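You operate a simulated robot arm through the tools that you are given. There is no shell and no other tool.

The job below is to be done with a simulated robot arm. You get a single attempt, and the scene is never put back.

JOB
Test the inlet plate's earth and tighten the earth nut till the tester shows 0.10 ohm or less.
Fine: red clip on the plate stud, range knob to earth; stop there, more cracks the plate. Knob off and red clip back at the end. Set down upright: red clip.

Only the result counts: the job must be done as asked and must still hold three seconds after the hand-in. Knocking over, shifting, dropping, spilling or breaking anything else fails it.

ROBOT AND FRAMES
A 6-joint arm with a two-finger parallel gripper, fixed in place. Base frame: the origin is on the floor under the middle of its stand, x ahead of it, y to its left, z up. Readings come in mm, rad, newtons and seconds.
It reaches about 1347 mm from its shoulder. Its first joint turns from -2.897 to 2.897 rad. Payload 3.91 kg.
The tool frame sits at the grasp point between the pads (the TCP): z along the fingers, y along the line on which they close. The tips reach 30 mm beyond it. The gripper opens to 110 mm. The fingers are 20 mm wide and 10 mm thick; the gripper's body (48 by 112 mm) begins 55 mm behind the TCP.
Orientation is told as [roll, pitch, yaw] about the base's x, y, z axes, in that order, counted from this pose: with the fingers straight down and closing along the base's y, the tool's x points along the base's -x, its y along +y and its z along -z.

CONTROLS
- The arm moves only by the tool apply_moves. Its argument "commands" is a list of rows, each an object (a shift or turn left out is 0, a gripper value left out holds the last) with "gripper": the opening, from 0 (shut) to 1 (fully open); "delta_pos": the shift along the tool's x, y, z in mm, a list of three; "rotation": the turn, a rotation vector about the tool's x, y, z in degrees, a list of three. In form: [{"gripper": gripper, "delta_pos": [dx, dy, dz], "rotation": [rx, ry, rz]}, ...]. A call has 1 to 20 rows; each row shifts and turns the commanded pose from where the row before left it, along the tool's axes as they then stand. Rows are played at 5 a second. More than 50 mm and 0.15 rad between two rows, or a gripper value outside its range, and nothing of the call is played. A pose out of reach is approached as far as the arm can. The call stops where the force on the tool passes 40 N (or 10 N more than at its start, if that is more) or the arm is blocked; 0.2 s more then pass. Each finger travels about 108 mm/s and halts on what it meets, pressing with about 29 N; the grip force reading is that of the motor and also rises with nothing between the fingers. The clock runs only during rows and for 0.2 s after the last one: add rows that do not move to give the fingers time. The reply holds the time, the measured pose of the TCP, the force on the tool along the base axes, the opening and the grip force, in the units named above and with some noise, with the torque about the TCP (base axes, N m) and any sound that the robot's microphone picked up.
- Cameras (640 x 400 px; columns grow to the right, rows downward): "scene" is fixed at [221.5, -650.2, 1383.7]; the picture's right is [0.86, -0.50, 0.00], its down [-0.20, -0.34, -0.92] and it looks along [0.46, 0.80, -0.39] (base axes); focal length 336 px, centre (320, 200). "wrist" rides on the gripper at [72, 17, -103] in the tool frame; the picture's right is [-0.23, 0.97, 0.00], its down [-0.76, -0.18, -0.62] and it looks along [-0.61, -0.14, 0.78] (tool axes); focal length 222 px, centre (320, 200). There is no depth. A picture from a camera that has moved, and an enlarged one, comes with that camera's place and axes in the base frame and with its lens.
- capture(camera): a new picture of that camera. The clock stands still meanwhile.
- zoom(camera, box): a new picture of the part [left, top, right, bottom] of that camera's present view, enlarged. The clock stands still meanwhile.
- finish_job(): hands the job in; it is judged then, once.

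Places have to be worked out from the pictures, the camera data and where the tool is seen. Open the gripper and draw the arm clear of the work before you hand the job in, unless the task says otherwise.

The tools are called after "Emit:" as a command line: name --argument value ..., lists and objects as JSON in quotes. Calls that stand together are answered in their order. apply_moves: Moves the arm, as the interface text tells. Its arguments: {"type":"object","properties":{"commands":{"type":"array"}},"required":["commands"]} The other tools are called the same way: capture (camera) takes a picture; zoom (camera, box) takes an enlarged picture of a part of a camera's view; finish_job () hands the job in.

At the start:

```text
t: 0.0
tool_pos: [680.5, 235.4, 1192.8]
orientation: [0.001, -0.001, 0.0]
force: [0.8, -1.1, 0.0]
ft_torque: [-0.02, 0.01, 0.0]
gripper_width: 109.9
grip_force: 0.0
```

scene: 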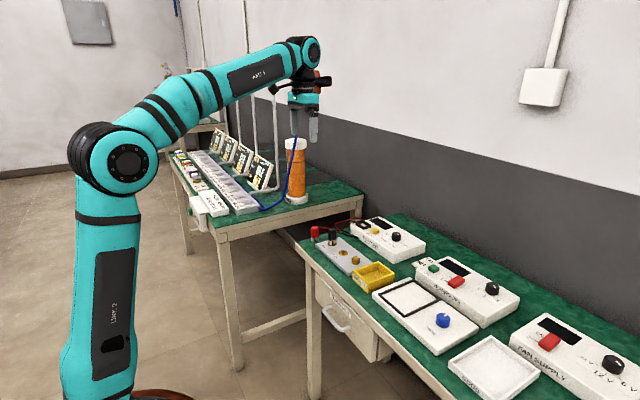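
wrist: 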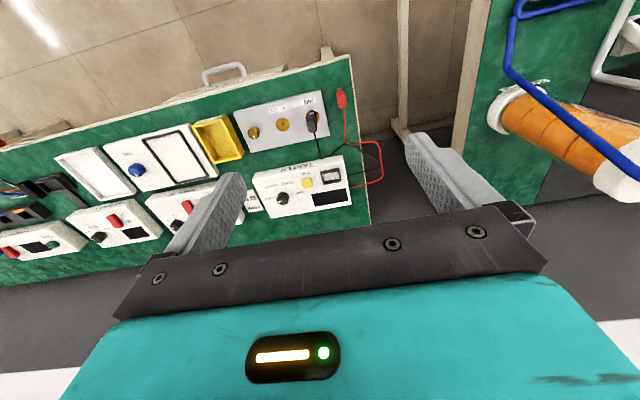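

I begin by looking closer at the tester and plate area in both cameras before moving anything.

Emit:
zoom --camera "scene" --box '[290, 200, 450, 300]'

Emit:
zoom --camera "wrist" --box '[180, 70, 400, 220]'

```text
4.00 times, centred on (370, 250) of scene
camera zoom: at [221.5, -650.2, 1383.7], right [0.86, -0.5, 0.0], down [-0.2, -0.34, -0.92], along [0.46, 0.8, -0.39], focal length 1342 px, centre (120, 0)
```

zoom: 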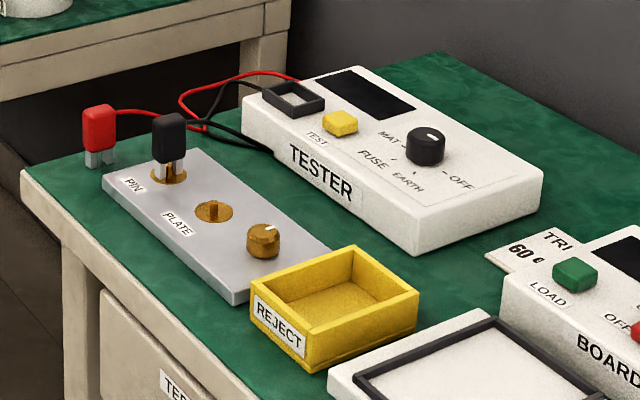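

```text
2.67 times, centred on (290, 145) of wrist
camera zoom: at [609.2, 253.1, 1294.3], right [0.23, 0.97, 0.0], down [0.76, -0.18, 0.62], along [0.61, -0.14, -0.78], focal length 592 px, centre (400, 347)
```

zoom: 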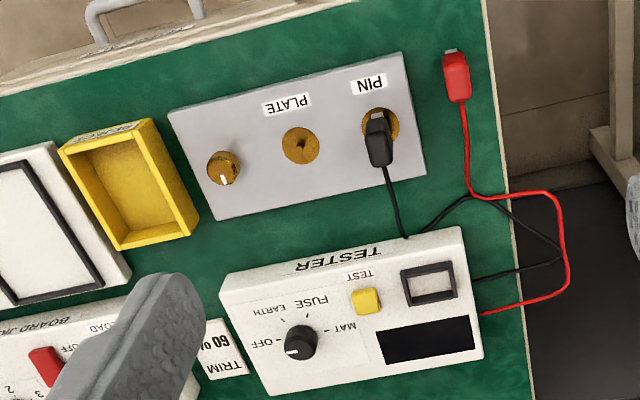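

The plate lies at about x 767 with nut y≈62, plate stud y≈131 and pin y≈202, and the red clip stands near (731, 268, 777). I move lower, still well clear, for a closer view.

Emit:
apply_moves --commands '[{"gripper": 1, "delta_pos": [6, -13, 36]}, {"delta_pos": [6, -13, 36]}, {"delta_pos": [6, -13, 36]}, {"delta_pos": [6, -13, 36]}, {"delta_pos": [6, -13, 36]}, {"delta_pos": [0, 0, 0]}]'

```text
t: 1.4
tool_pos: [650.5, 171.2, 1011.7]
orientation: [-0.001, 0.0, -0.002]
force: [0.2, 0.5, 0.5]
ft_torque: [-0.02, -0.01, 0.0]
gripper_width: 109.9
grip_force: 0.1
```

The move went as commanded. I take a wrist picture from the new position.

Emit:
capture --camera "wrist"

Emit:
capture --camera "scene"

```text
taken
camera wrist: at [578.8, 187.5, 1113.9], right [0.23, 0.97, 0.0], down [0.76, -0.18, 0.62], along [0.61, -0.14, -0.78], focal length 222 px, centre (320, 200)
```

wrist: 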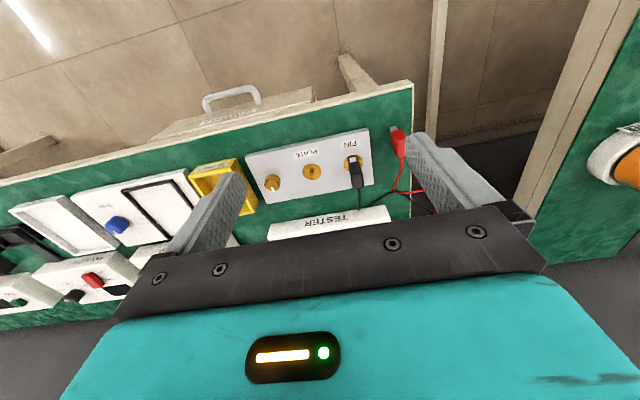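

```text
taken
```

scene: 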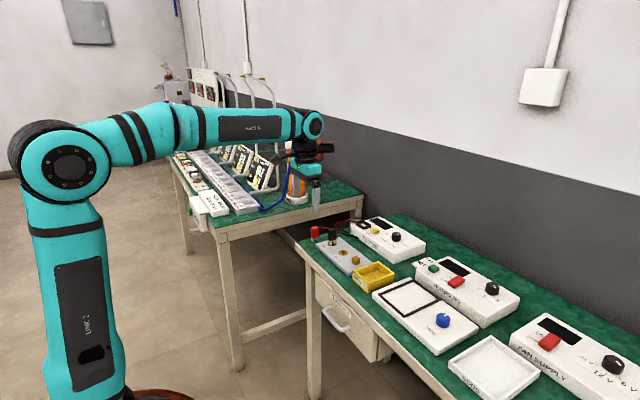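

Emit:
zoom --camera "wrist" --box '[230, 100, 430, 225]'

Emit:
zoom --camera "scene" --box '[300, 215, 380, 265]'

```text
3.20 times, centred on (330, 162) of wrist
camera zoom: at [578.8, 187.5, 1113.9], right [0.23, 0.97, 0.0], down [0.76, -0.18, 0.62], along [0.61, -0.14, -0.78], focal length 711 px, centre (288, 320)
```

zoom: 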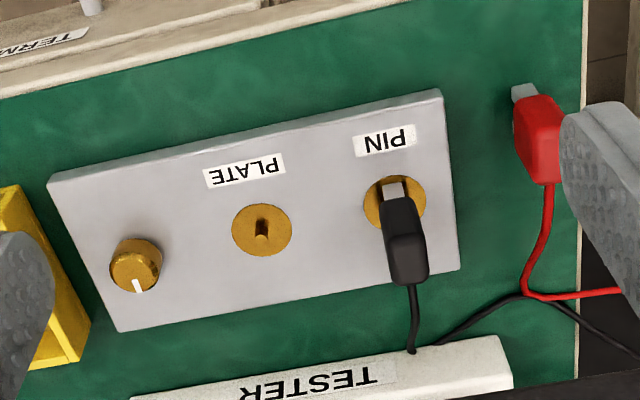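

```text
8.00 times, centred on (340, 240) of scene
camera zoom: at [221.5, -650.2, 1383.7], right [0.86, -0.5, 0.0], down [-0.2, -0.34, -0.92], along [0.46, 0.8, -0.39], focal length 2685 px, centre (160, -120)
```

zoom: 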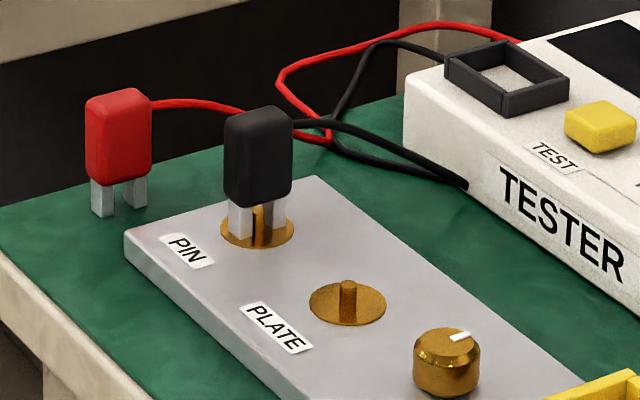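

From this view the stud washers line up along y at x≈761 and z≈795. I zoom in hard from the scene camera on the clips, the nut and the knob to see their shape and orientation.

Emit:
zoom --camera "scene" --box '[304, 218, 344, 243]'

Emit:
zoom --camera "scene" --box '[340, 212, 428, 267]'

Emit:
zoom --camera "scene" --box '[332, 240, 372, 265]'

```text
16.00 times, centred on (324, 230) of scene
camera zoom: at [221.5, -650.2, 1383.7], right [0.86, -0.5, 0.0], down [-0.2, -0.34, -0.92], along [0.46, 0.8, -0.39], focal length 5369 px, centre (256, -288)
```

zoom: 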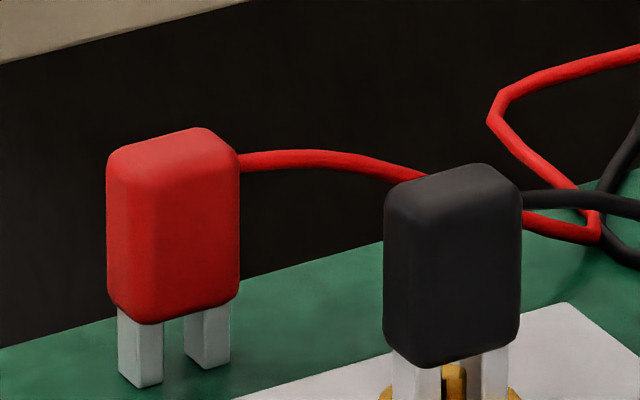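

```text
7.27 times, centred on (384, 240) of scene
camera zoom: at [221.5, -650.2, 1383.7], right [0.86, -0.5, 0.0], down [-0.2, -0.34, -0.92], along [0.46, 0.8, -0.39], focal length 2441 px, centre (-146, -87)
```

zoom: 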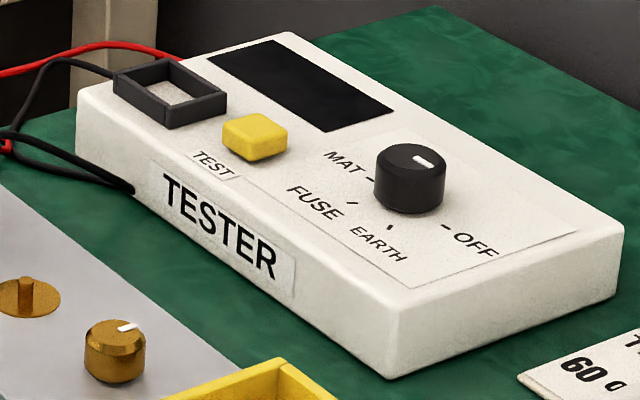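

```text
16.00 times, centred on (352, 252) of scene
camera zoom: at [221.5, -650.2, 1383.7], right [0.86, -0.5, 0.0], down [-0.2, -0.34, -0.92], along [0.46, 0.8, -0.39], focal length 5369 px, centre (-192, -640)
```

zoom: 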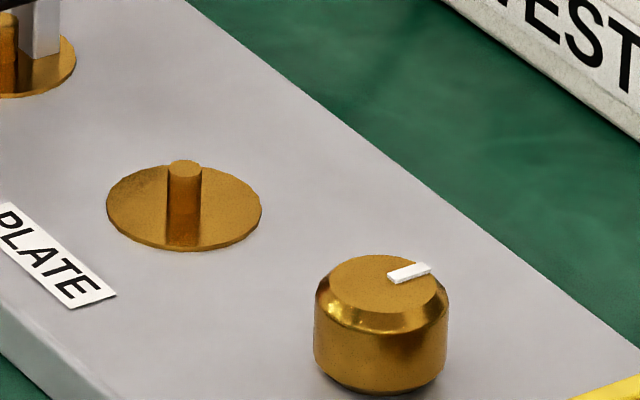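

The clip stands on two grey legs spread along x, with the cable leaving at its +x side. I need the knob's pointer direction exactly, so I zoom in on it.

Emit:
zoom --camera "scene" --box '[376, 222, 416, 247]'

Emit:
zoom --camera "scene" --box '[354, 212, 394, 237]'

```text
16.00 times, centred on (396, 234) of scene
camera zoom: at [221.5, -650.2, 1383.7], right [0.86, -0.5, 0.0], down [-0.2, -0.34, -0.92], along [0.46, 0.8, -0.39], focal length 5369 px, centre (-896, -352)
```

zoom: 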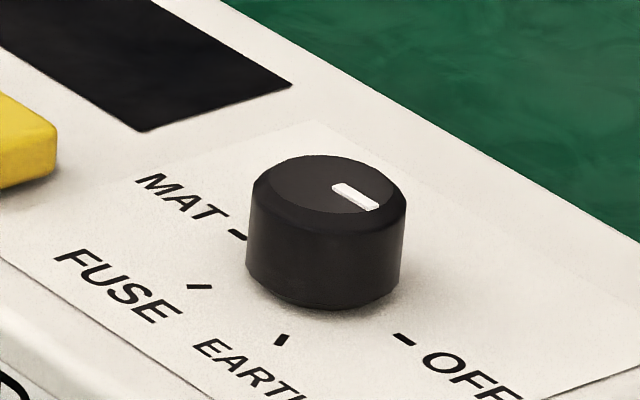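

```text
16.00 times, centred on (374, 224) of scene
camera zoom: at [221.5, -650.2, 1383.7], right [0.86, -0.5, 0.0], down [-0.2, -0.34, -0.92], along [0.46, 0.8, -0.39], focal length 5369 px, centre (-544, -192)
```

zoom: 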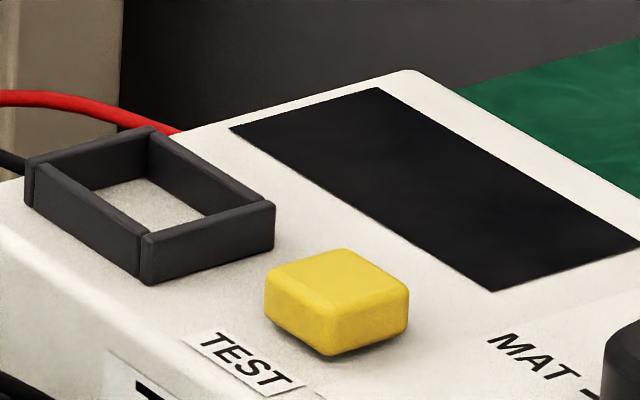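

The knob points at OFF (toward −y) and EARTH lies clockwise from it as seen from above. Next I hover above the red clip at a safe height to measure it with the wrist camera.

Emit:
apply_moves --commands '[{"gripper": 1, "delta_pos": [-20, 24, 15]}, {"delta_pos": [-20, 24, 15]}, {"delta_pos": [-20, 24, 15]}, {"delta_pos": [-20, 24, 15]}, {"delta_pos": [0, 0, 0]}]'

Emit:
capture --camera "wrist"

Emit:
zoom --camera "scene" --box '[270, 160, 370, 260]'

```text
t: 2.6
tool_pos: [728.5, 265.8, 952.3]
orientation: [-0.002, 0.0, -0.001]
force: [0.2, -0.4, -0.5]
ft_torque: [0.02, 0.03, 0.01]
gripper_width: 109.9
grip_force: 0.1
```

```text
taken
camera wrist: at [657.8, 283.7, 1054.1], right [0.23, 0.97, 0.0], down [0.76, -0.18, 0.62], along [0.61, -0.14, -0.78], focal length 222 px, centre (320, 200)
```

wrist: 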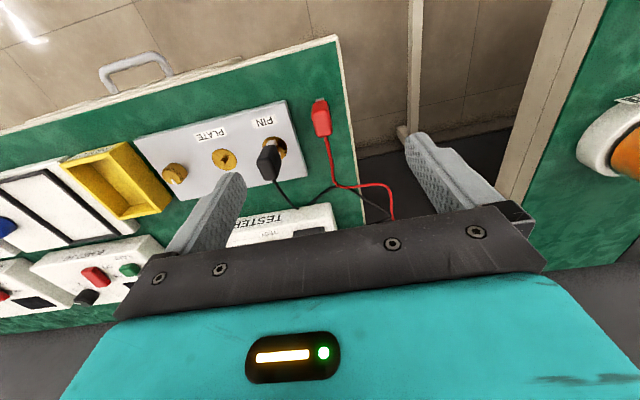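

```text
4.00 times, centred on (320, 210) of scene
camera zoom: at [221.5, -650.2, 1383.7], right [0.86, -0.5, 0.0], down [-0.2, -0.34, -0.92], along [0.46, 0.8, -0.39], focal length 1342 px, centre (320, 160)
```

zoom: 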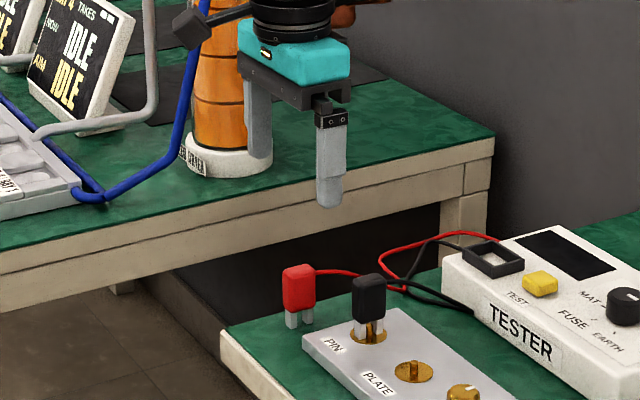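

The near fingertip projects exactly where my scene-camera model predicts, so that calibration is good. I zoom the wrist camera on the clip for an exact position.

Emit:
zoom --camera "wrist" --box '[240, 80, 400, 180]'

Emit:
zoom --camera "wrist" --box '[300, 85, 348, 145]'

```text
4.00 times, centred on (320, 130) of wrist
camera zoom: at [657.8, 283.7, 1054.1], right [0.23, 0.97, 0.0], down [0.76, -0.18, 0.62], along [0.61, -0.14, -0.78], focal length 888 px, centre (320, 480)
```

zoom: 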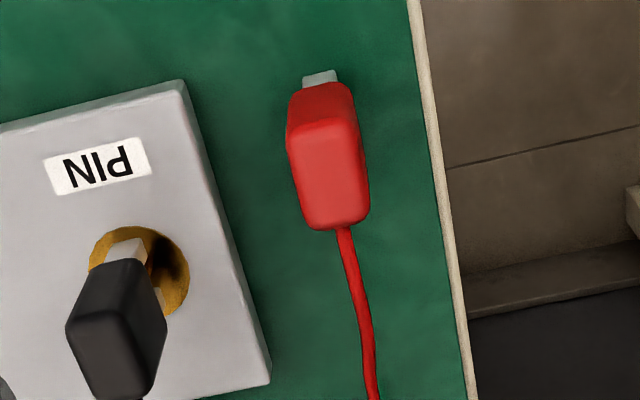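

```text
6.67 times, centred on (324, 115) of wrist
camera zoom: at [657.8, 283.7, 1054.1], right [0.23, 0.97, 0.0], down [0.76, -0.18, 0.62], along [0.61, -0.14, -0.78], focal length 1481 px, centre (293, 767)
```

zoom: 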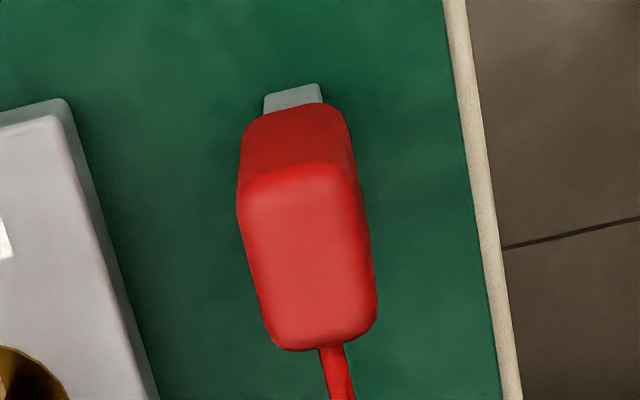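

The red clip's centre works out to about (736, 267), body z≈795–831, bench z≈778, yaw near zero. I narrow the fingers to about 36 mm so that they clear the plate edge (y≈231), and come down to just above it.

Emit:
apply_moves --commands '[{"gripper": 0.33, "delta_pos": [-2.5, 0.5, 20]}, {"delta_pos": [-2, 0, 20]}, {"delta_pos": [-1, 0, 20]}, {"delta_pos": [0, 0, 10]}, {"delta_pos": [0, 0, 0]}]'

Emit:
capture --camera "wrist"

Emit:
zoom --camera "scene" --box '[290, 180, 354, 244]'

```text
t: 3.8
tool_pos: [735.3, 269.3, 881.5]
orientation: [-0.001, 0.001, 0.0]
force: [0.2, 0.2, -0.1]
ft_torque: [-0.04, -0.04, 0.02]
gripper_width: 36.1
grip_force: 0.0
```

```text
taken
camera wrist: at [664.1, 284.8, 983.7], right [0.23, 0.97, 0.0], down [0.76, -0.18, 0.62], along [0.61, -0.14, -0.78], focal length 222 px, centre (320, 200)
```

wrist: 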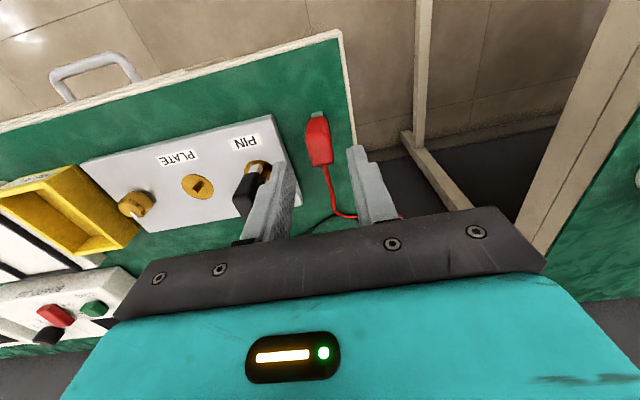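

```text
6.25 times, centred on (322, 212) of scene
camera zoom: at [221.5, -650.2, 1383.7], right [0.86, -0.5, 0.0], down [-0.2, -0.34, -0.92], along [0.46, 0.8, -0.39], focal length 2097 px, centre (308, 125)
```

zoom: 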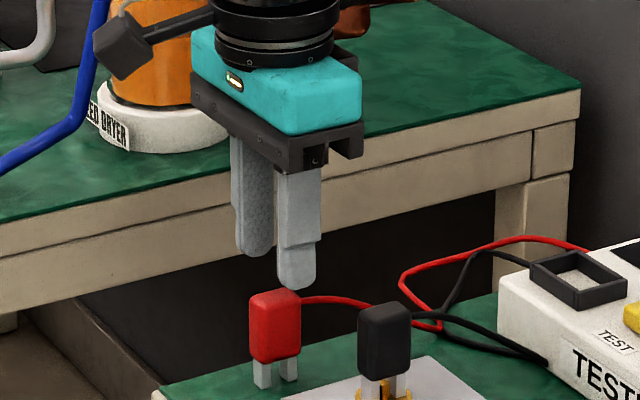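

The fingers straddle the clip from above; the tool axis at the clip-top height should appear at pixel (320,150). I zoom to check that it falls on the middle of the clip's top.

Emit:
zoom --camera "wrist" --box '[280, 105, 360, 185]'

```text
5.00 times, centred on (320, 145) of wrist
camera zoom: at [664.1, 284.8, 983.7], right [0.23, 0.97, 0.0], down [0.76, -0.18, 0.62], along [0.61, -0.14, -0.78], focal length 1111 px, centre (320, 475)
```

zoom: 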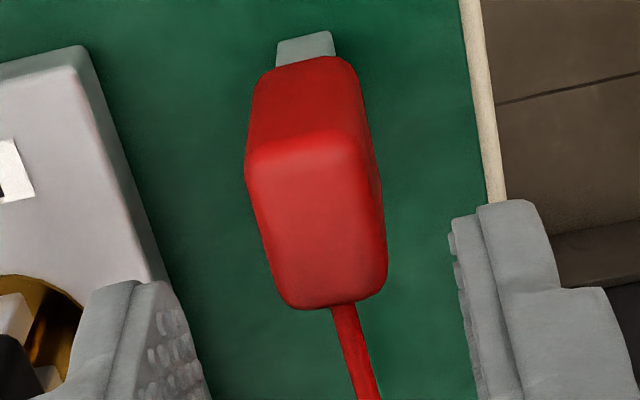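

The clip top is centred on the tool axis to within about a millimetre. I descend 67 mm, which leaves the tips about 6 mm above the bench.

Emit:
apply_moves --commands '[{"gripper": 0.33, "delta_pos": [0, 0, 20]}, {"delta_pos": [0, 0, 20]}, {"delta_pos": [0, 0, 15]}, {"delta_pos": [0, 0, 8]}, {"delta_pos": [0, 0, 4]}, {"delta_pos": [0, 0, 0]}]'

Emit:
zoom --camera "scene" --box '[300, 205, 348, 245]'

Emit:
capture --camera "wrist"

```text
t: 5.2
tool_pos: [736.2, 267.2, 815.0]
orientation: [-0.001, 0.0, 0.0]
force: [0.4, -0.3, -0.2]
ft_torque: [-0.01, 0.03, -0.01]
gripper_width: 36.2
grip_force: 0.1
```

```text
10.00 times, centred on (324, 225) of scene
camera zoom: at [221.5, -650.2, 1383.7], right [0.86, -0.5, 0.0], down [-0.2, -0.34, -0.92], along [0.46, 0.8, -0.39], focal length 3356 px, centre (280, -50)
```

zoom: 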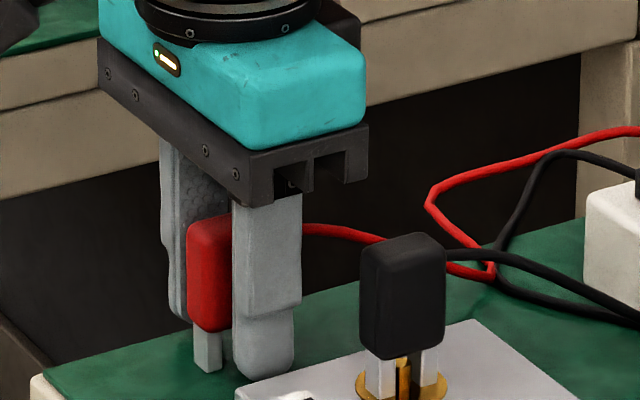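

```text
taken
camera wrist: at [664.2, 284.7, 917.8], right [0.23, 0.97, 0.0], down [0.76, -0.18, 0.62], along [0.61, -0.14, -0.78], focal length 222 px, centre (320, 200)
```

wrist: 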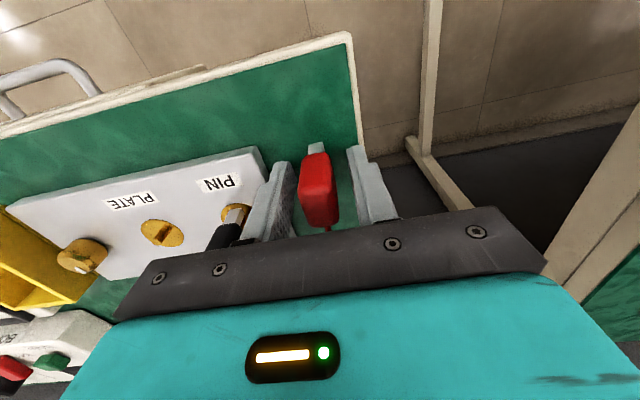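

The clip is centred between the fingers and clear of the cable. I close slowly onto it.

Emit:
apply_moves --commands '[{"gripper": 0.24}, {"gripper": 0.2}, {"gripper": 0.17}, {"gripper": 0.15}, {"gripper": 0.13}, {"gripper": 0.1}, {"gripper": 0.05}, {"gripper": 0.0}, {"gripper": 0.0}]'

Emit:
zoom --camera "scene" --box '[300, 205, 348, 245]'

```text
t: 7.2
tool_pos: [736.3, 267.3, 815.0]
orientation: [0.0, 0.001, 0.0]
force: [0.7, 0.1, 2.0]
ft_torque: [0.05, -0.01, -0.01]
gripper_width: 16.9
grip_force: 29.0
```

```text
10.00 times, centred on (324, 225) of scene
camera zoom: at [221.5, -650.2, 1383.7], right [0.86, -0.5, 0.0], down [-0.2, -0.34, -0.92], along [0.46, 0.8, -0.39], focal length 3356 px, centre (280, -50)
```

zoom: 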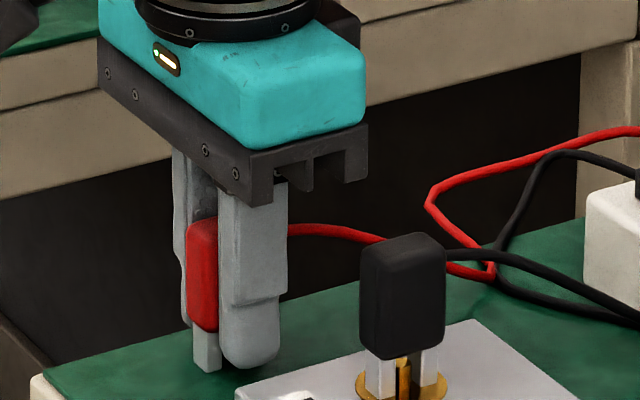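

The clip is held (16.9 mm wide, 29 N). I lift it straight up and then carry it high over the black clip to above the plate stud.

Emit:
apply_moves --commands '[{"gripper": 0, "delta_pos": [0, 0, -8]}, {"delta_pos": [0, 0, -20]}, {"delta_pos": [0, 0, -25]}, {"delta_pos": [0, 0, -30]}, {"delta_pos": [0, 0, -32]}, {"delta_pos": [0, 0, 0]}]'

Emit:
capture --camera "scene"

```text
t: 8.6
tool_pos: [737.2, 266.3, 928.7]
orientation: [0.001, 0.001, 0.0]
force: [0.1, 0.3, -0.6]
ft_torque: [-0.02, 0.03, -0.02]
gripper_width: 17.1
grip_force: 29.4
```

```text
taken
```

scene: 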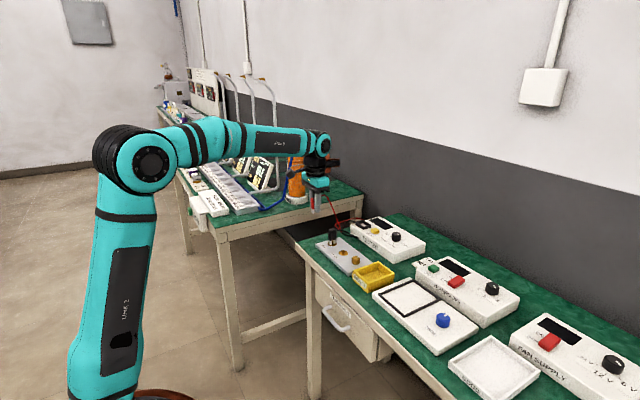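

The clip is lifted cleanly. I now move across in even steps to hover over the stud at about (763, 130).

Emit:
apply_moves --commands '[{"delta_pos": [-5, -27, 0]}, {"delta_pos": [-5, -27, 0]}, {"delta_pos": [-5, -27, 0]}, {"delta_pos": [-6, -28, 0]}, {"delta_pos": [-6, -28, 0]}, {"delta_pos": [0, 0, 0]}]'

Emit:
capture --camera "wrist"

Emit:
zoom --camera "scene" --box '[290, 190, 418, 270]'

```text
t: 10.0
tool_pos: [760.9, 129.5, 931.3]
orientation: [0.0, 0.0, -0.001]
force: [0.2, 0.4, 1.0]
ft_torque: [0.0, 0.0, 0.02]
gripper_width: 16.9
grip_force: 29.3
```

```text
taken
camera wrist: at [689.4, 146.7, 1032.9], right [0.23, 0.97, 0.0], down [0.76, -0.18, 0.62], along [0.61, -0.14, -0.78], focal length 222 px, centre (320, 200)
```

wrist: 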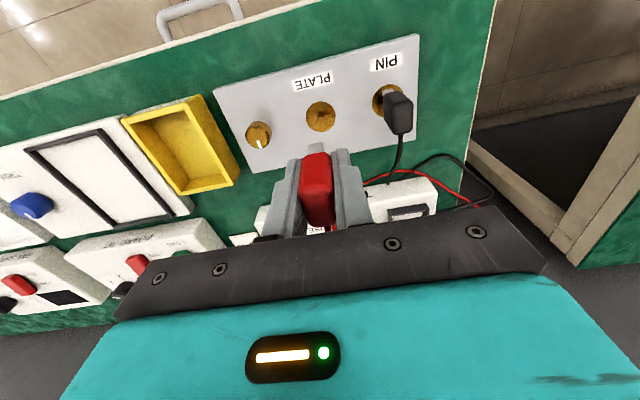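

```text
5.00 times, centred on (354, 230) of scene
camera zoom: at [221.5, -650.2, 1383.7], right [0.86, -0.5, 0.0], down [-0.2, -0.34, -0.92], along [0.46, 0.8, -0.39], focal length 1678 px, centre (150, 50)
```

zoom: 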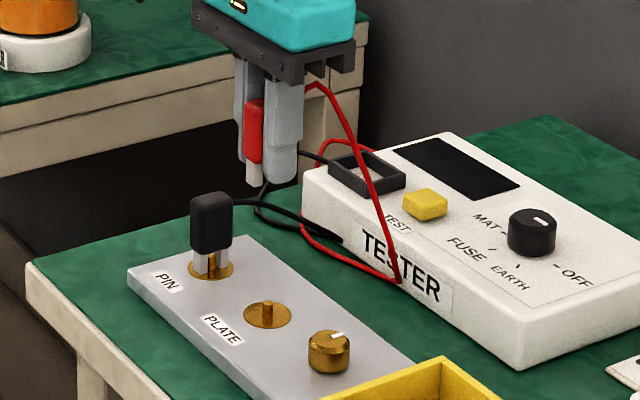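

I now hover above the stud; its washer appears just above the held clip near pixel (320,116). I zoom in to measure the stud's exact position.

Emit:
zoom --camera "wrist" --box '[280, 90, 360, 140]'

Emit:
zoom --camera "wrist" --box '[210, 60, 440, 204]'

Emit:
zoom --camera "scene" --box '[320, 232, 360, 257]'

```text
8.00 times, centred on (320, 115) of wrist
camera zoom: at [689.4, 146.7, 1032.9], right [0.23, 0.97, 0.0], down [0.76, -0.18, 0.62], along [0.61, -0.14, -0.78], focal length 1777 px, centre (320, 880)
```

zoom: 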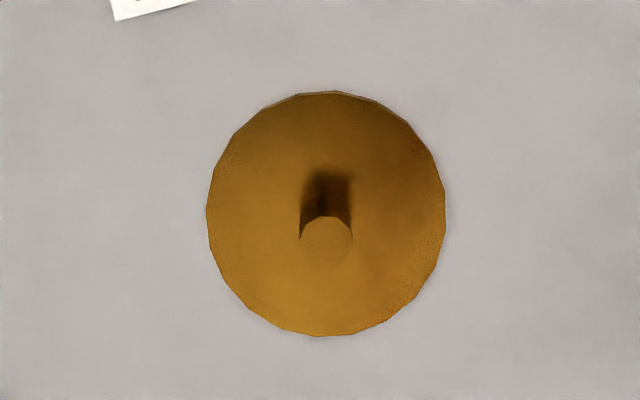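

```text
2.78 times, centred on (325, 132) of wrist
camera zoom: at [689.4, 146.7, 1032.9], right [0.23, 0.97, 0.0], down [0.76, -0.18, 0.62], along [0.61, -0.14, -0.78], focal length 617 px, centre (306, 389)
```

zoom: 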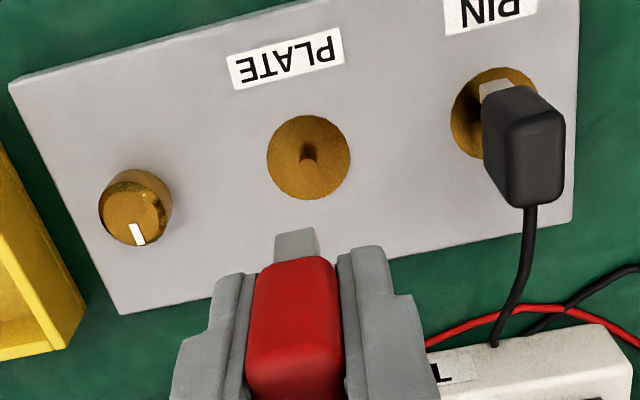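

```text
16.00 times, centred on (340, 244) of scene
camera zoom: at [221.5, -650.2, 1383.7], right [0.86, -0.5, 0.0], down [-0.2, -0.34, -0.92], along [0.46, 0.8, -0.39], focal length 5369 px, centre (0, -512)
```

zoom: 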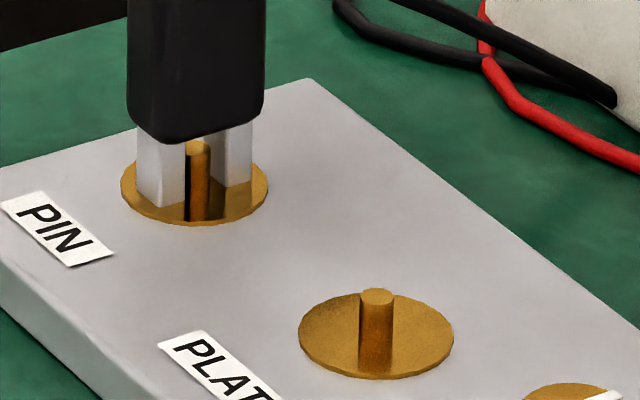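

The stud measures at about (765, 129.8), washer z≈794, stud about 10 mm high and 6.5 mm thick, so the legs' gap must be centred closely. I shift 3.5 mm in +x and descend to just above the stud top for a relative check.

Emit:
apply_moves --commands '[{"delta_pos": [-3.5, 0, 20]}, {"delta_pos": [0, 0, 25]}, {"delta_pos": [0, 0, 20]}, {"delta_pos": [0, 0, 13]}, {"delta_pos": [0, 0, 0]}]'

Emit:
zoom --camera "scene" --box '[324, 227, 364, 252]'

Emit:
zoom --camera "wrist" --box '[280, 110, 360, 160]'

```text
t: 11.2
tool_pos: [767.7, 130.2, 852.5]
orientation: [0.0, -0.001, 0.0]
force: [0.3, -0.1, 0.2]
ft_torque: [-0.01, -0.01, 0.03]
gripper_width: 16.9
grip_force: 29.4
```

```text
16.00 times, centred on (344, 240) of scene
camera zoom: at [221.5, -650.2, 1383.7], right [0.86, -0.5, 0.0], down [-0.2, -0.34, -0.92], along [0.46, 0.8, -0.39], focal length 5369 px, centre (-64, -432)
```

zoom: 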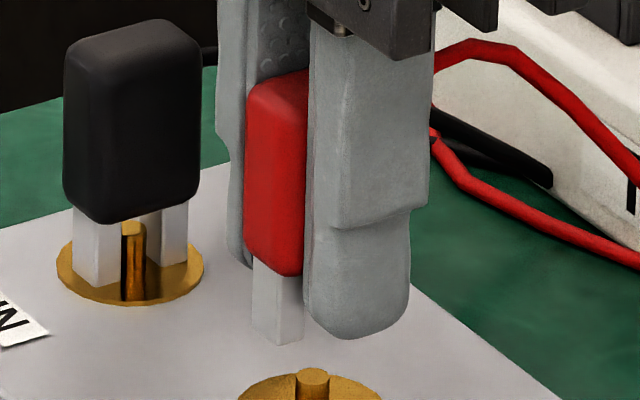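

```text
8.00 times, centred on (320, 135) of wrist
camera zoom: at [694.0, 147.3, 954.5], right [0.23, 0.97, 0.0], down [0.76, -0.18, 0.62], along [0.61, -0.14, -0.78], focal length 1777 px, centre (320, 720)
```

zoom: 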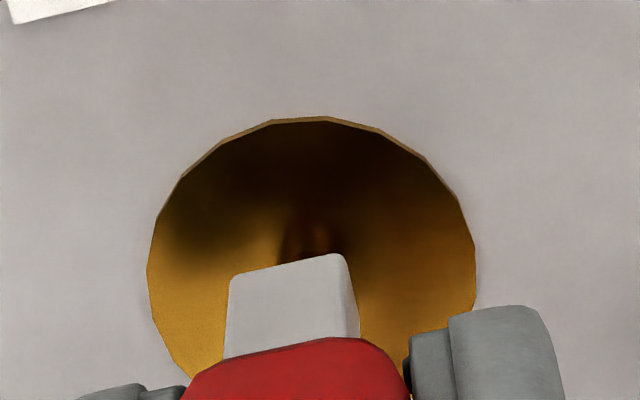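

The left leg of the held clip and the stud top are both visible from the scene camera. I zoom further in and compare with how the black clip's legs sit around its stud.

Emit:
zoom --camera "scene" --box '[334, 242, 350, 252]'

Emit:
zoom --camera "scene" --box '[324, 237, 340, 247]'

```text
16.00 times, centred on (342, 247) of scene
camera zoom: at [221.5, -650.2, 1383.7], right [0.86, -0.5, 0.0], down [-0.2, -0.34, -0.92], along [0.46, 0.8, -0.39], focal length 5369 px, centre (-32, -552)
```

zoom: 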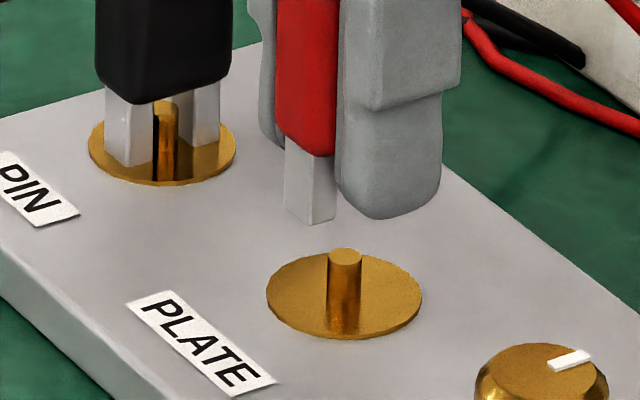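

```text
16.00 times, centred on (332, 242) of scene
camera zoom: at [221.5, -650.2, 1383.7], right [0.86, -0.5, 0.0], down [-0.2, -0.34, -0.92], along [0.46, 0.8, -0.39], focal length 5369 px, centre (128, -472)
```

zoom: 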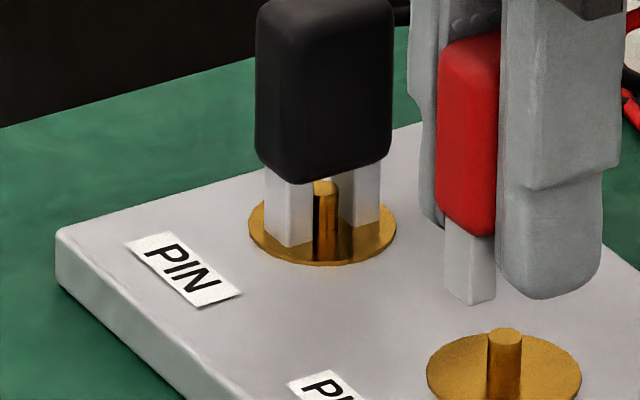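

The leg gap (about 11.5 mm) is centred on the 6.5 mm stud to within about a millimetre. I make a 0.5 mm y correction and lower in small steps, watching the force.

Emit:
apply_moves --commands '[{"delta_pos": [0, -0.5, 4]}, {"delta_pos": [0, 0, 4]}, {"delta_pos": [0, 0, 4]}, {"delta_pos": [0, 0, 3]}, {"delta_pos": [0, 0, 2]}, {"delta_pos": [0, 0, 0]}]'

Emit:
zoom --camera "scene" --box '[324, 232, 356, 252]'

```text
t: 12.6
tool_pos: [766.1, 131.3, 835.1]
orientation: [0.002, -0.001, 0.001]
force: [-0.9, 0.7, -0.3]
ft_torque: [0.01, -0.01, 0.0]
gripper_width: 16.8
grip_force: 28.8
```

```text
16.00 times, centred on (340, 242) of scene
camera zoom: at [221.5, -650.2, 1383.7], right [0.86, -0.5, 0.0], down [-0.2, -0.34, -0.92], along [0.46, 0.8, -0.39], focal length 5369 px, centre (0, -472)
```

zoom: 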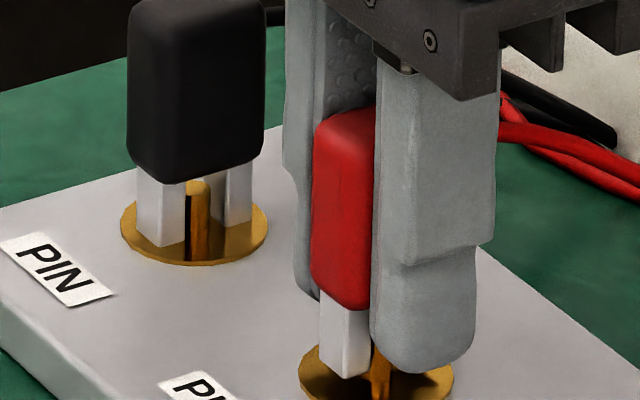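

The stud top is now between the legs; by comparison with the black clip about 5 mm remain to the washer. I lower the rest in 1 mm steps.

Emit:
apply_moves --commands '[{"delta_pos": [0, 0, 1.5]}, {"delta_pos": [0, 0, 1.5]}, {"delta_pos": [0, 0, 1]}, {"delta_pos": [0, 0, 0]}]'

Emit:
zoom --camera "scene" --box '[324, 232, 356, 252]'

```text
t: 13.6
tool_pos: [767.6, 129.1, 830.8]
orientation: [0.0, -0.001, -0.001]
force: [-0.6, 0.8, -0.3]
ft_torque: [0.03, -0.02, -0.01]
gripper_width: 16.9
grip_force: 29.0
```

```text
16.00 times, centred on (340, 242) of scene
camera zoom: at [221.5, -650.2, 1383.7], right [0.86, -0.5, 0.0], down [-0.2, -0.34, -0.92], along [0.46, 0.8, -0.39], focal length 5369 px, centre (0, -472)
```

zoom: 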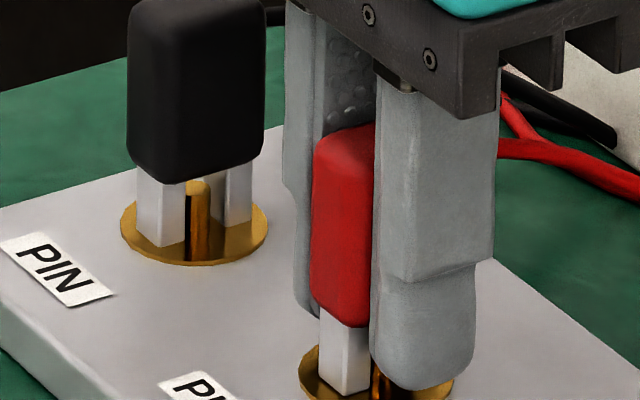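

Nearly seated: about 1 mm is left and there's no contact force yet. I take half-millimetre steps until contact shows.

Emit:
apply_moves --commands '[{"delta_pos": [0, 0, 0.5]}, {"delta_pos": [0, 0, 0.4]}, {"delta_pos": [0, 0, 0]}]'

Emit:
zoom --camera "scene" --box '[328, 238, 360, 258]'

```text
t: 14.4
tool_pos: [767.5, 130.0, 829.5]
orientation: [0.0, 0.0, 0.0]
force: [-0.1, -0.5, -0.1]
ft_torque: [0.02, 0.0, 0.02]
gripper_width: 16.9
grip_force: 29.4
```

```text
16.00 times, centred on (344, 248) of scene
camera zoom: at [221.5, -650.2, 1383.7], right [0.86, -0.5, 0.0], down [-0.2, -0.34, -0.92], along [0.46, 0.8, -0.39], focal length 5369 px, centre (-64, -568)
```

zoom: 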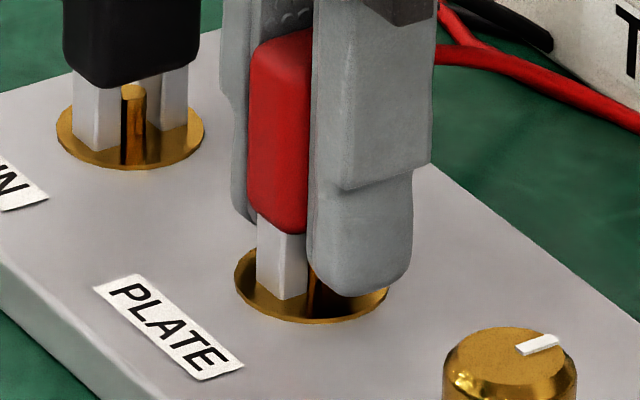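

Still about 0.8 mm short of the washer compared to the black clip. Two more small steps follow.

Emit:
apply_moves --commands '[{"delta_pos": [0, 0, 0.4]}, {"delta_pos": [0, 0, 0]}]'

Emit:
apply_moves --commands '[{"delta_pos": [0, 0, 0.4]}, {"delta_pos": [0, 0, 0]}]'

```text
t: 15.0
tool_pos: [766.7, 129.6, 830.0]
orientation: [-0.001, 0.0, 0.0]
force: [0.2, 1.4, 2.8]
ft_torque: [0.06, 0.05, -0.01]
gripper_width: 16.9
grip_force: 28.7
```

```text
t: 15.6
tool_pos: [767.1, 130.6, 829.8]
orientation: [0.0, -0.002, -0.001]
force: [3.2, 2.5, 11.7]
ft_torque: [0.02, -0.08, 0.0]
gripper_width: 17.1
grip_force: 28.7
```

Contact force is about 12 N, so the clip is seated on the washer. I relieve the pressure slightly and open the fingers slowly.

Emit:
apply_moves --commands '[{"gripper": 0, "delta_pos": [0, 0, -0.3]}, {"gripper": 0.15}, {"gripper": 0.17}, {"gripper": 0.2}, {"gripper": 0.24}, {"gripper": 0.3}, {"gripper": 0.34}, {}]'

Emit:
zoom --camera "scene" --box '[328, 232, 360, 252]'

Emit:
capture --camera "wrist"

```text
t: 17.4
tool_pos: [766.5, 130.6, 829.2]
orientation: [-0.001, 0.001, -0.001]
force: [-0.3, 0.3, 0.6]
ft_torque: [0.0, -0.02, 0.02]
gripper_width: 37.7
grip_force: 0.1
```

```text
16.00 times, centred on (344, 242) of scene
camera zoom: at [221.5, -650.2, 1383.7], right [0.86, -0.5, 0.0], down [-0.2, -0.34, -0.92], along [0.46, 0.8, -0.39], focal length 5369 px, centre (-64, -472)
```

zoom: 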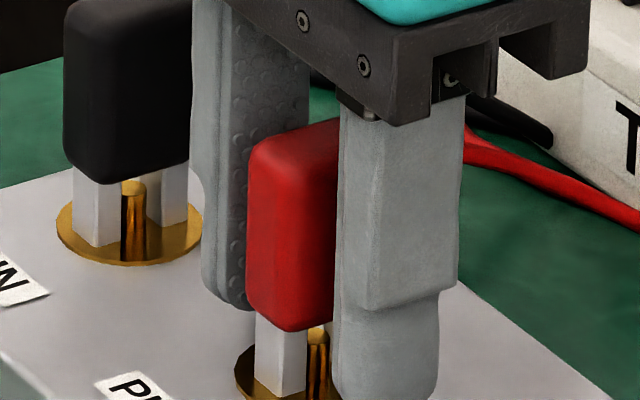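

```text
taken
camera wrist: at [694.9, 147.2, 931.8], right [0.23, 0.97, 0.0], down [0.76, -0.18, 0.62], along [0.61, -0.14, -0.78], focal length 222 px, centre (320, 200)
```

wrist: 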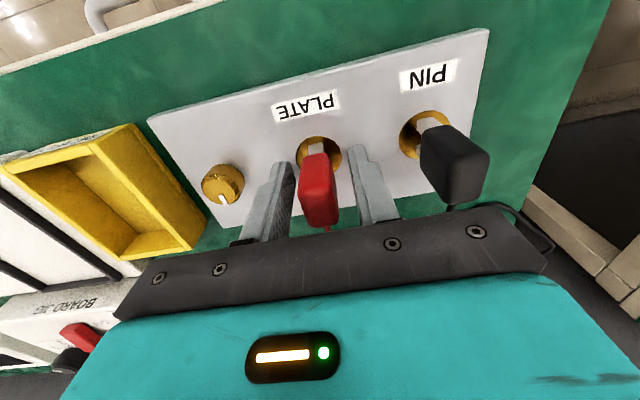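

The clip stands upright on the stud with the fingers clear of it. I raise straight up, then move over the tester's knob for a close look.

Emit:
apply_moves --commands '[{"delta_pos": [0, 0, -10]}, {"delta_pos": [0, 0, -25]}, {"delta_pos": [0, 0, -35]}, {"delta_pos": [0, 0, -40]}, {"delta_pos": [0, 0, -30]}, {"delta_pos": [0, 0, 0]}]'

Emit:
zoom --camera "scene" --box '[310, 205, 438, 285]'

Emit:
capture --camera "wrist"

```text
t: 18.8
tool_pos: [766.9, 132.3, 971.8]
orientation: [0.0, 0.0, -0.001]
force: [-0.2, 0.8, -0.3]
ft_torque: [-0.01, -0.01, 0.0]
gripper_width: 37.2
grip_force: 0.1
```

```text
5.00 times, centred on (374, 245) of scene
camera zoom: at [221.5, -650.2, 1383.7], right [0.86, -0.5, 0.0], down [-0.2, -0.34, -0.92], along [0.46, 0.8, -0.39], focal length 1678 px, centre (50, -25)
```

zoom: 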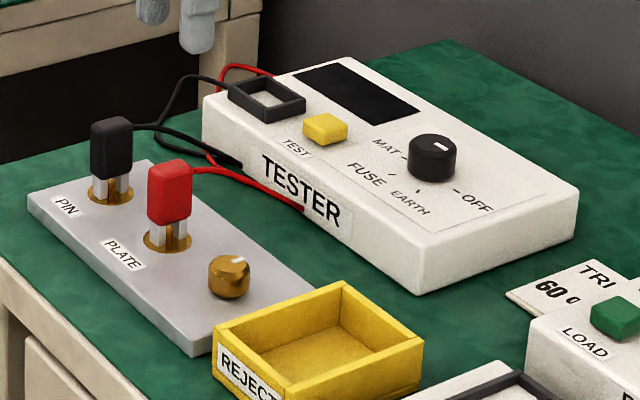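

```text
taken
camera wrist: at [694.6, 148.1, 1073.0], right [0.23, 0.97, 0.0], down [0.76, -0.18, 0.62], along [0.61, -0.14, -0.78], focal length 222 px, centre (320, 200)
```

wrist: 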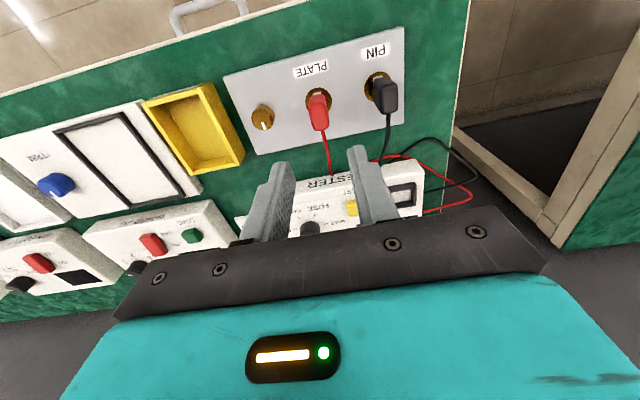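

The red clip stays firmly on the stud. The knob top works out to about (940, 77, 842), 33 mm across; I move to hover above it at z≈945 for a close view.

Emit:
apply_moves --commands '[{"gripper": 0.55, "delta_pos": [-43, -13.5, 6]}, {"delta_pos": [-43, -13.5, 6]}, {"delta_pos": [-43, -13.5, 6]}, {"delta_pos": [-43, -13.5, 6]}, {"delta_pos": [0, 0, 0]}]'

Emit:
capture --camera "wrist"

Emit:
zoom --camera "wrist" --box '[260, 70, 388, 150]'

```text
t: 20.0
tool_pos: [939.2, 78.1, 946.2]
orientation: [0.001, 0.001, 0.0]
force: [0.0, 0.3, -0.6]
ft_torque: [0.0, -0.01, -0.02]
gripper_width: 60.2
grip_force: 0.1
```

```text
taken
camera wrist: at [867.5, 95.0, 1048.3], right [0.23, 0.97, 0.0], down [0.76, -0.18, 0.62], along [0.61, -0.14, -0.78], focal length 222 px, centre (320, 200)
```

wrist: 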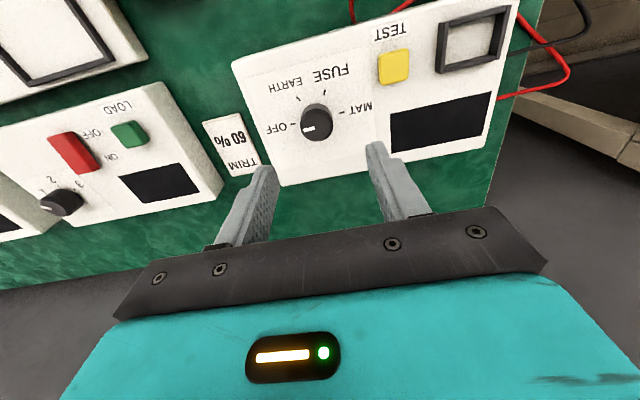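

```text
5.00 times, centred on (324, 110) of wrist
camera zoom: at [867.5, 95.0, 1048.3], right [0.23, 0.97, 0.0], down [0.76, -0.18, 0.62], along [0.61, -0.14, -0.78], focal length 1111 px, centre (300, 650)
```

zoom: 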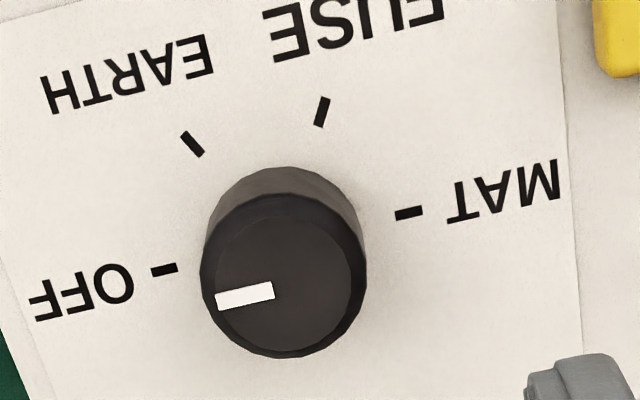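

The dial reads OFF at −y with EARTH exactly 60° clockwise; knob centre (939.2, 75.0), top z≈842, panel z≈824. I align over it and descend so that the tips are about 4 mm above the panel.

Emit:
apply_moves --commands '[{"gripper": 0.5, "delta_pos": [0.3, -3, 25]}, {"delta_pos": [0, 0, 25]}, {"delta_pos": [0, 0, 20]}, {"delta_pos": [0, 0, 10]}, {"delta_pos": [0, 0, 0]}]'

Emit:
zoom --camera "scene" --box '[364, 205, 428, 245]'

Emit:
capture --camera "wrist"

```text
t: 21.2
tool_pos: [938.2, 73.1, 867.0]
orientation: [0.0, 0.0, 0.0]
force: [0.3, 0.6, 0.0]
ft_torque: [-0.02, -0.01, -0.02]
gripper_width: 55.3
grip_force: 0.0
```

```text
10.00 times, centred on (396, 225) of scene
camera zoom: at [221.5, -650.2, 1383.7], right [0.86, -0.5, 0.0], down [-0.2, -0.34, -0.92], along [0.46, 0.8, -0.39], focal length 3356 px, centre (-440, -50)
```

zoom: 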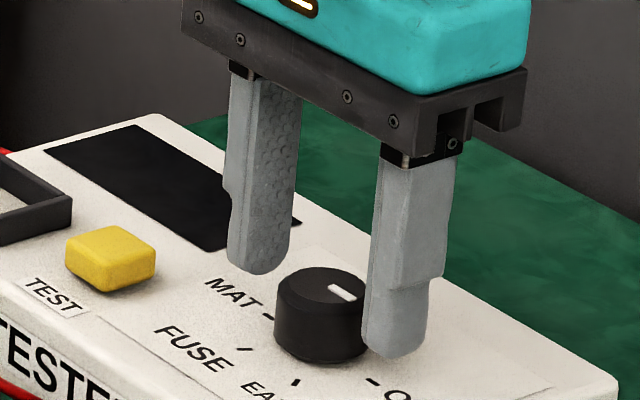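

```text
taken
camera wrist: at [866.7, 90.8, 968.8], right [0.23, 0.97, 0.0], down [0.76, -0.18, 0.62], along [0.61, -0.14, -0.78], focal length 222 px, centre (320, 200)
```

wrist: 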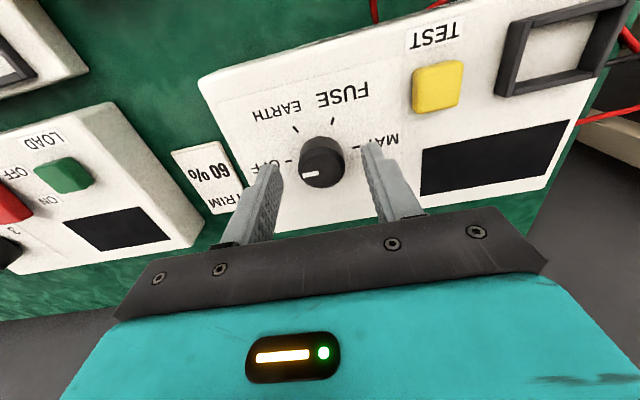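

TCP is about 1 mm off the knob axis, so I correct that, descend the last 8 mm and close gently on the knob.

Emit:
apply_moves --commands '[{"gripper": 0.5, "delta_pos": [-0.5, 1.1, 4]}, {"delta_pos": [0, 0, 4]}, {"gripper": 0.4}, {"gripper": 0.36}, {"gripper": 0.33}, {"gripper": 0.3}, {"gripper": 0.25}, {"gripper": 0.2}, {"gripper": 0.2}]'

Emit:
zoom --camera "scene" --box '[364, 205, 428, 245]'

```text
t: 23.2
tool_pos: [938.9, 75.2, 857.9]
orientation: [-0.001, 0.0, 0.0]
force: [-0.9, 1.3, -0.5]
ft_torque: [0.04, -0.02, 0.0]
gripper_width: 31.3
grip_force: 44.9
```

```text
10.00 times, centred on (396, 225) of scene
camera zoom: at [221.5, -650.2, 1383.7], right [0.86, -0.5, 0.0], down [-0.2, -0.34, -0.92], along [0.46, 0.8, -0.39], focal length 3356 px, centre (-440, -50)
```

zoom: 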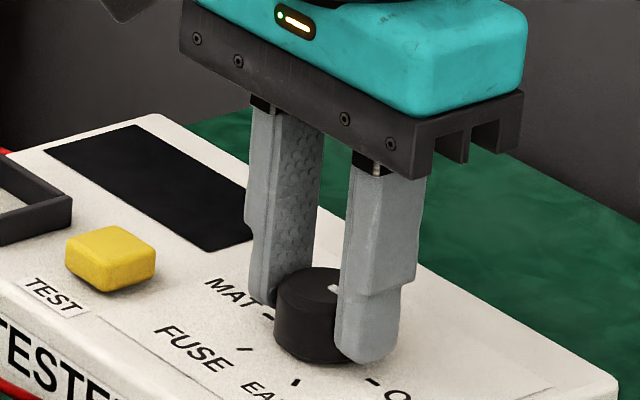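

The knob is gripped at 31.3 mm with balanced forces. I turn it clockwise (tool +z) 60° in 7.5° rows.

Emit:
apply_moves --commands '[{"rotation": [0, 0, 7.5]}, {"rotation": [0, 0, 7.5]}, {"rotation": [0, 0, 7.5]}, {"rotation": [0, 0, 7.5]}, {"rotation": [0, 0, 7.5]}, {"rotation": [0, 0, 7.5]}, {"rotation": [0, 0, 7.5]}, {"rotation": [0, 0, 7.5]}, {}]'

Emit:
zoom --camera "scene" --box '[364, 205, 428, 245]'

Emit:
capture --camera "scene"

```text
t: 25.2
tool_pos: [938.7, 76.1, 857.8]
orientation: [0.002, 0.0, -1.048]
force: [22.8, 19.4, 21.5]
ft_torque: [0.52, -0.82, 0.02]
gripper_width: 31.5
grip_force: 44.9
```

```text
10.00 times, centred on (396, 225) of scene
camera zoom: at [221.5, -650.2, 1383.7], right [0.86, -0.5, 0.0], down [-0.2, -0.34, -0.92], along [0.46, 0.8, -0.39], focal length 3356 px, centre (-440, -50)
```

zoom: 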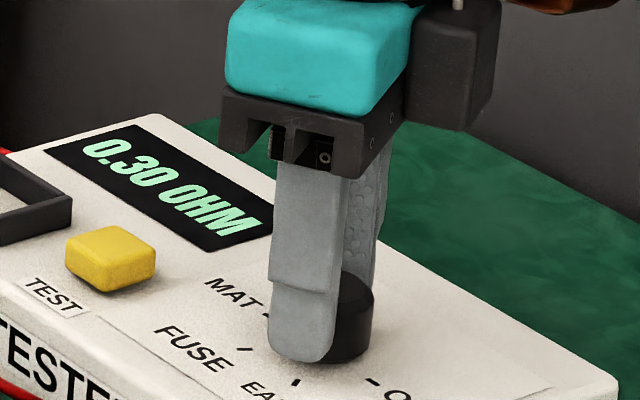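

```text
taken
```

scene: 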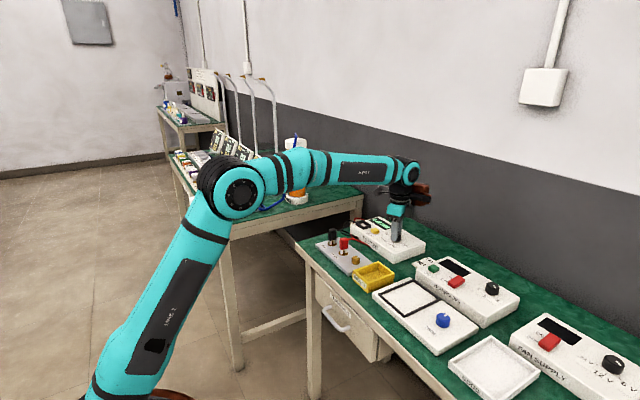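

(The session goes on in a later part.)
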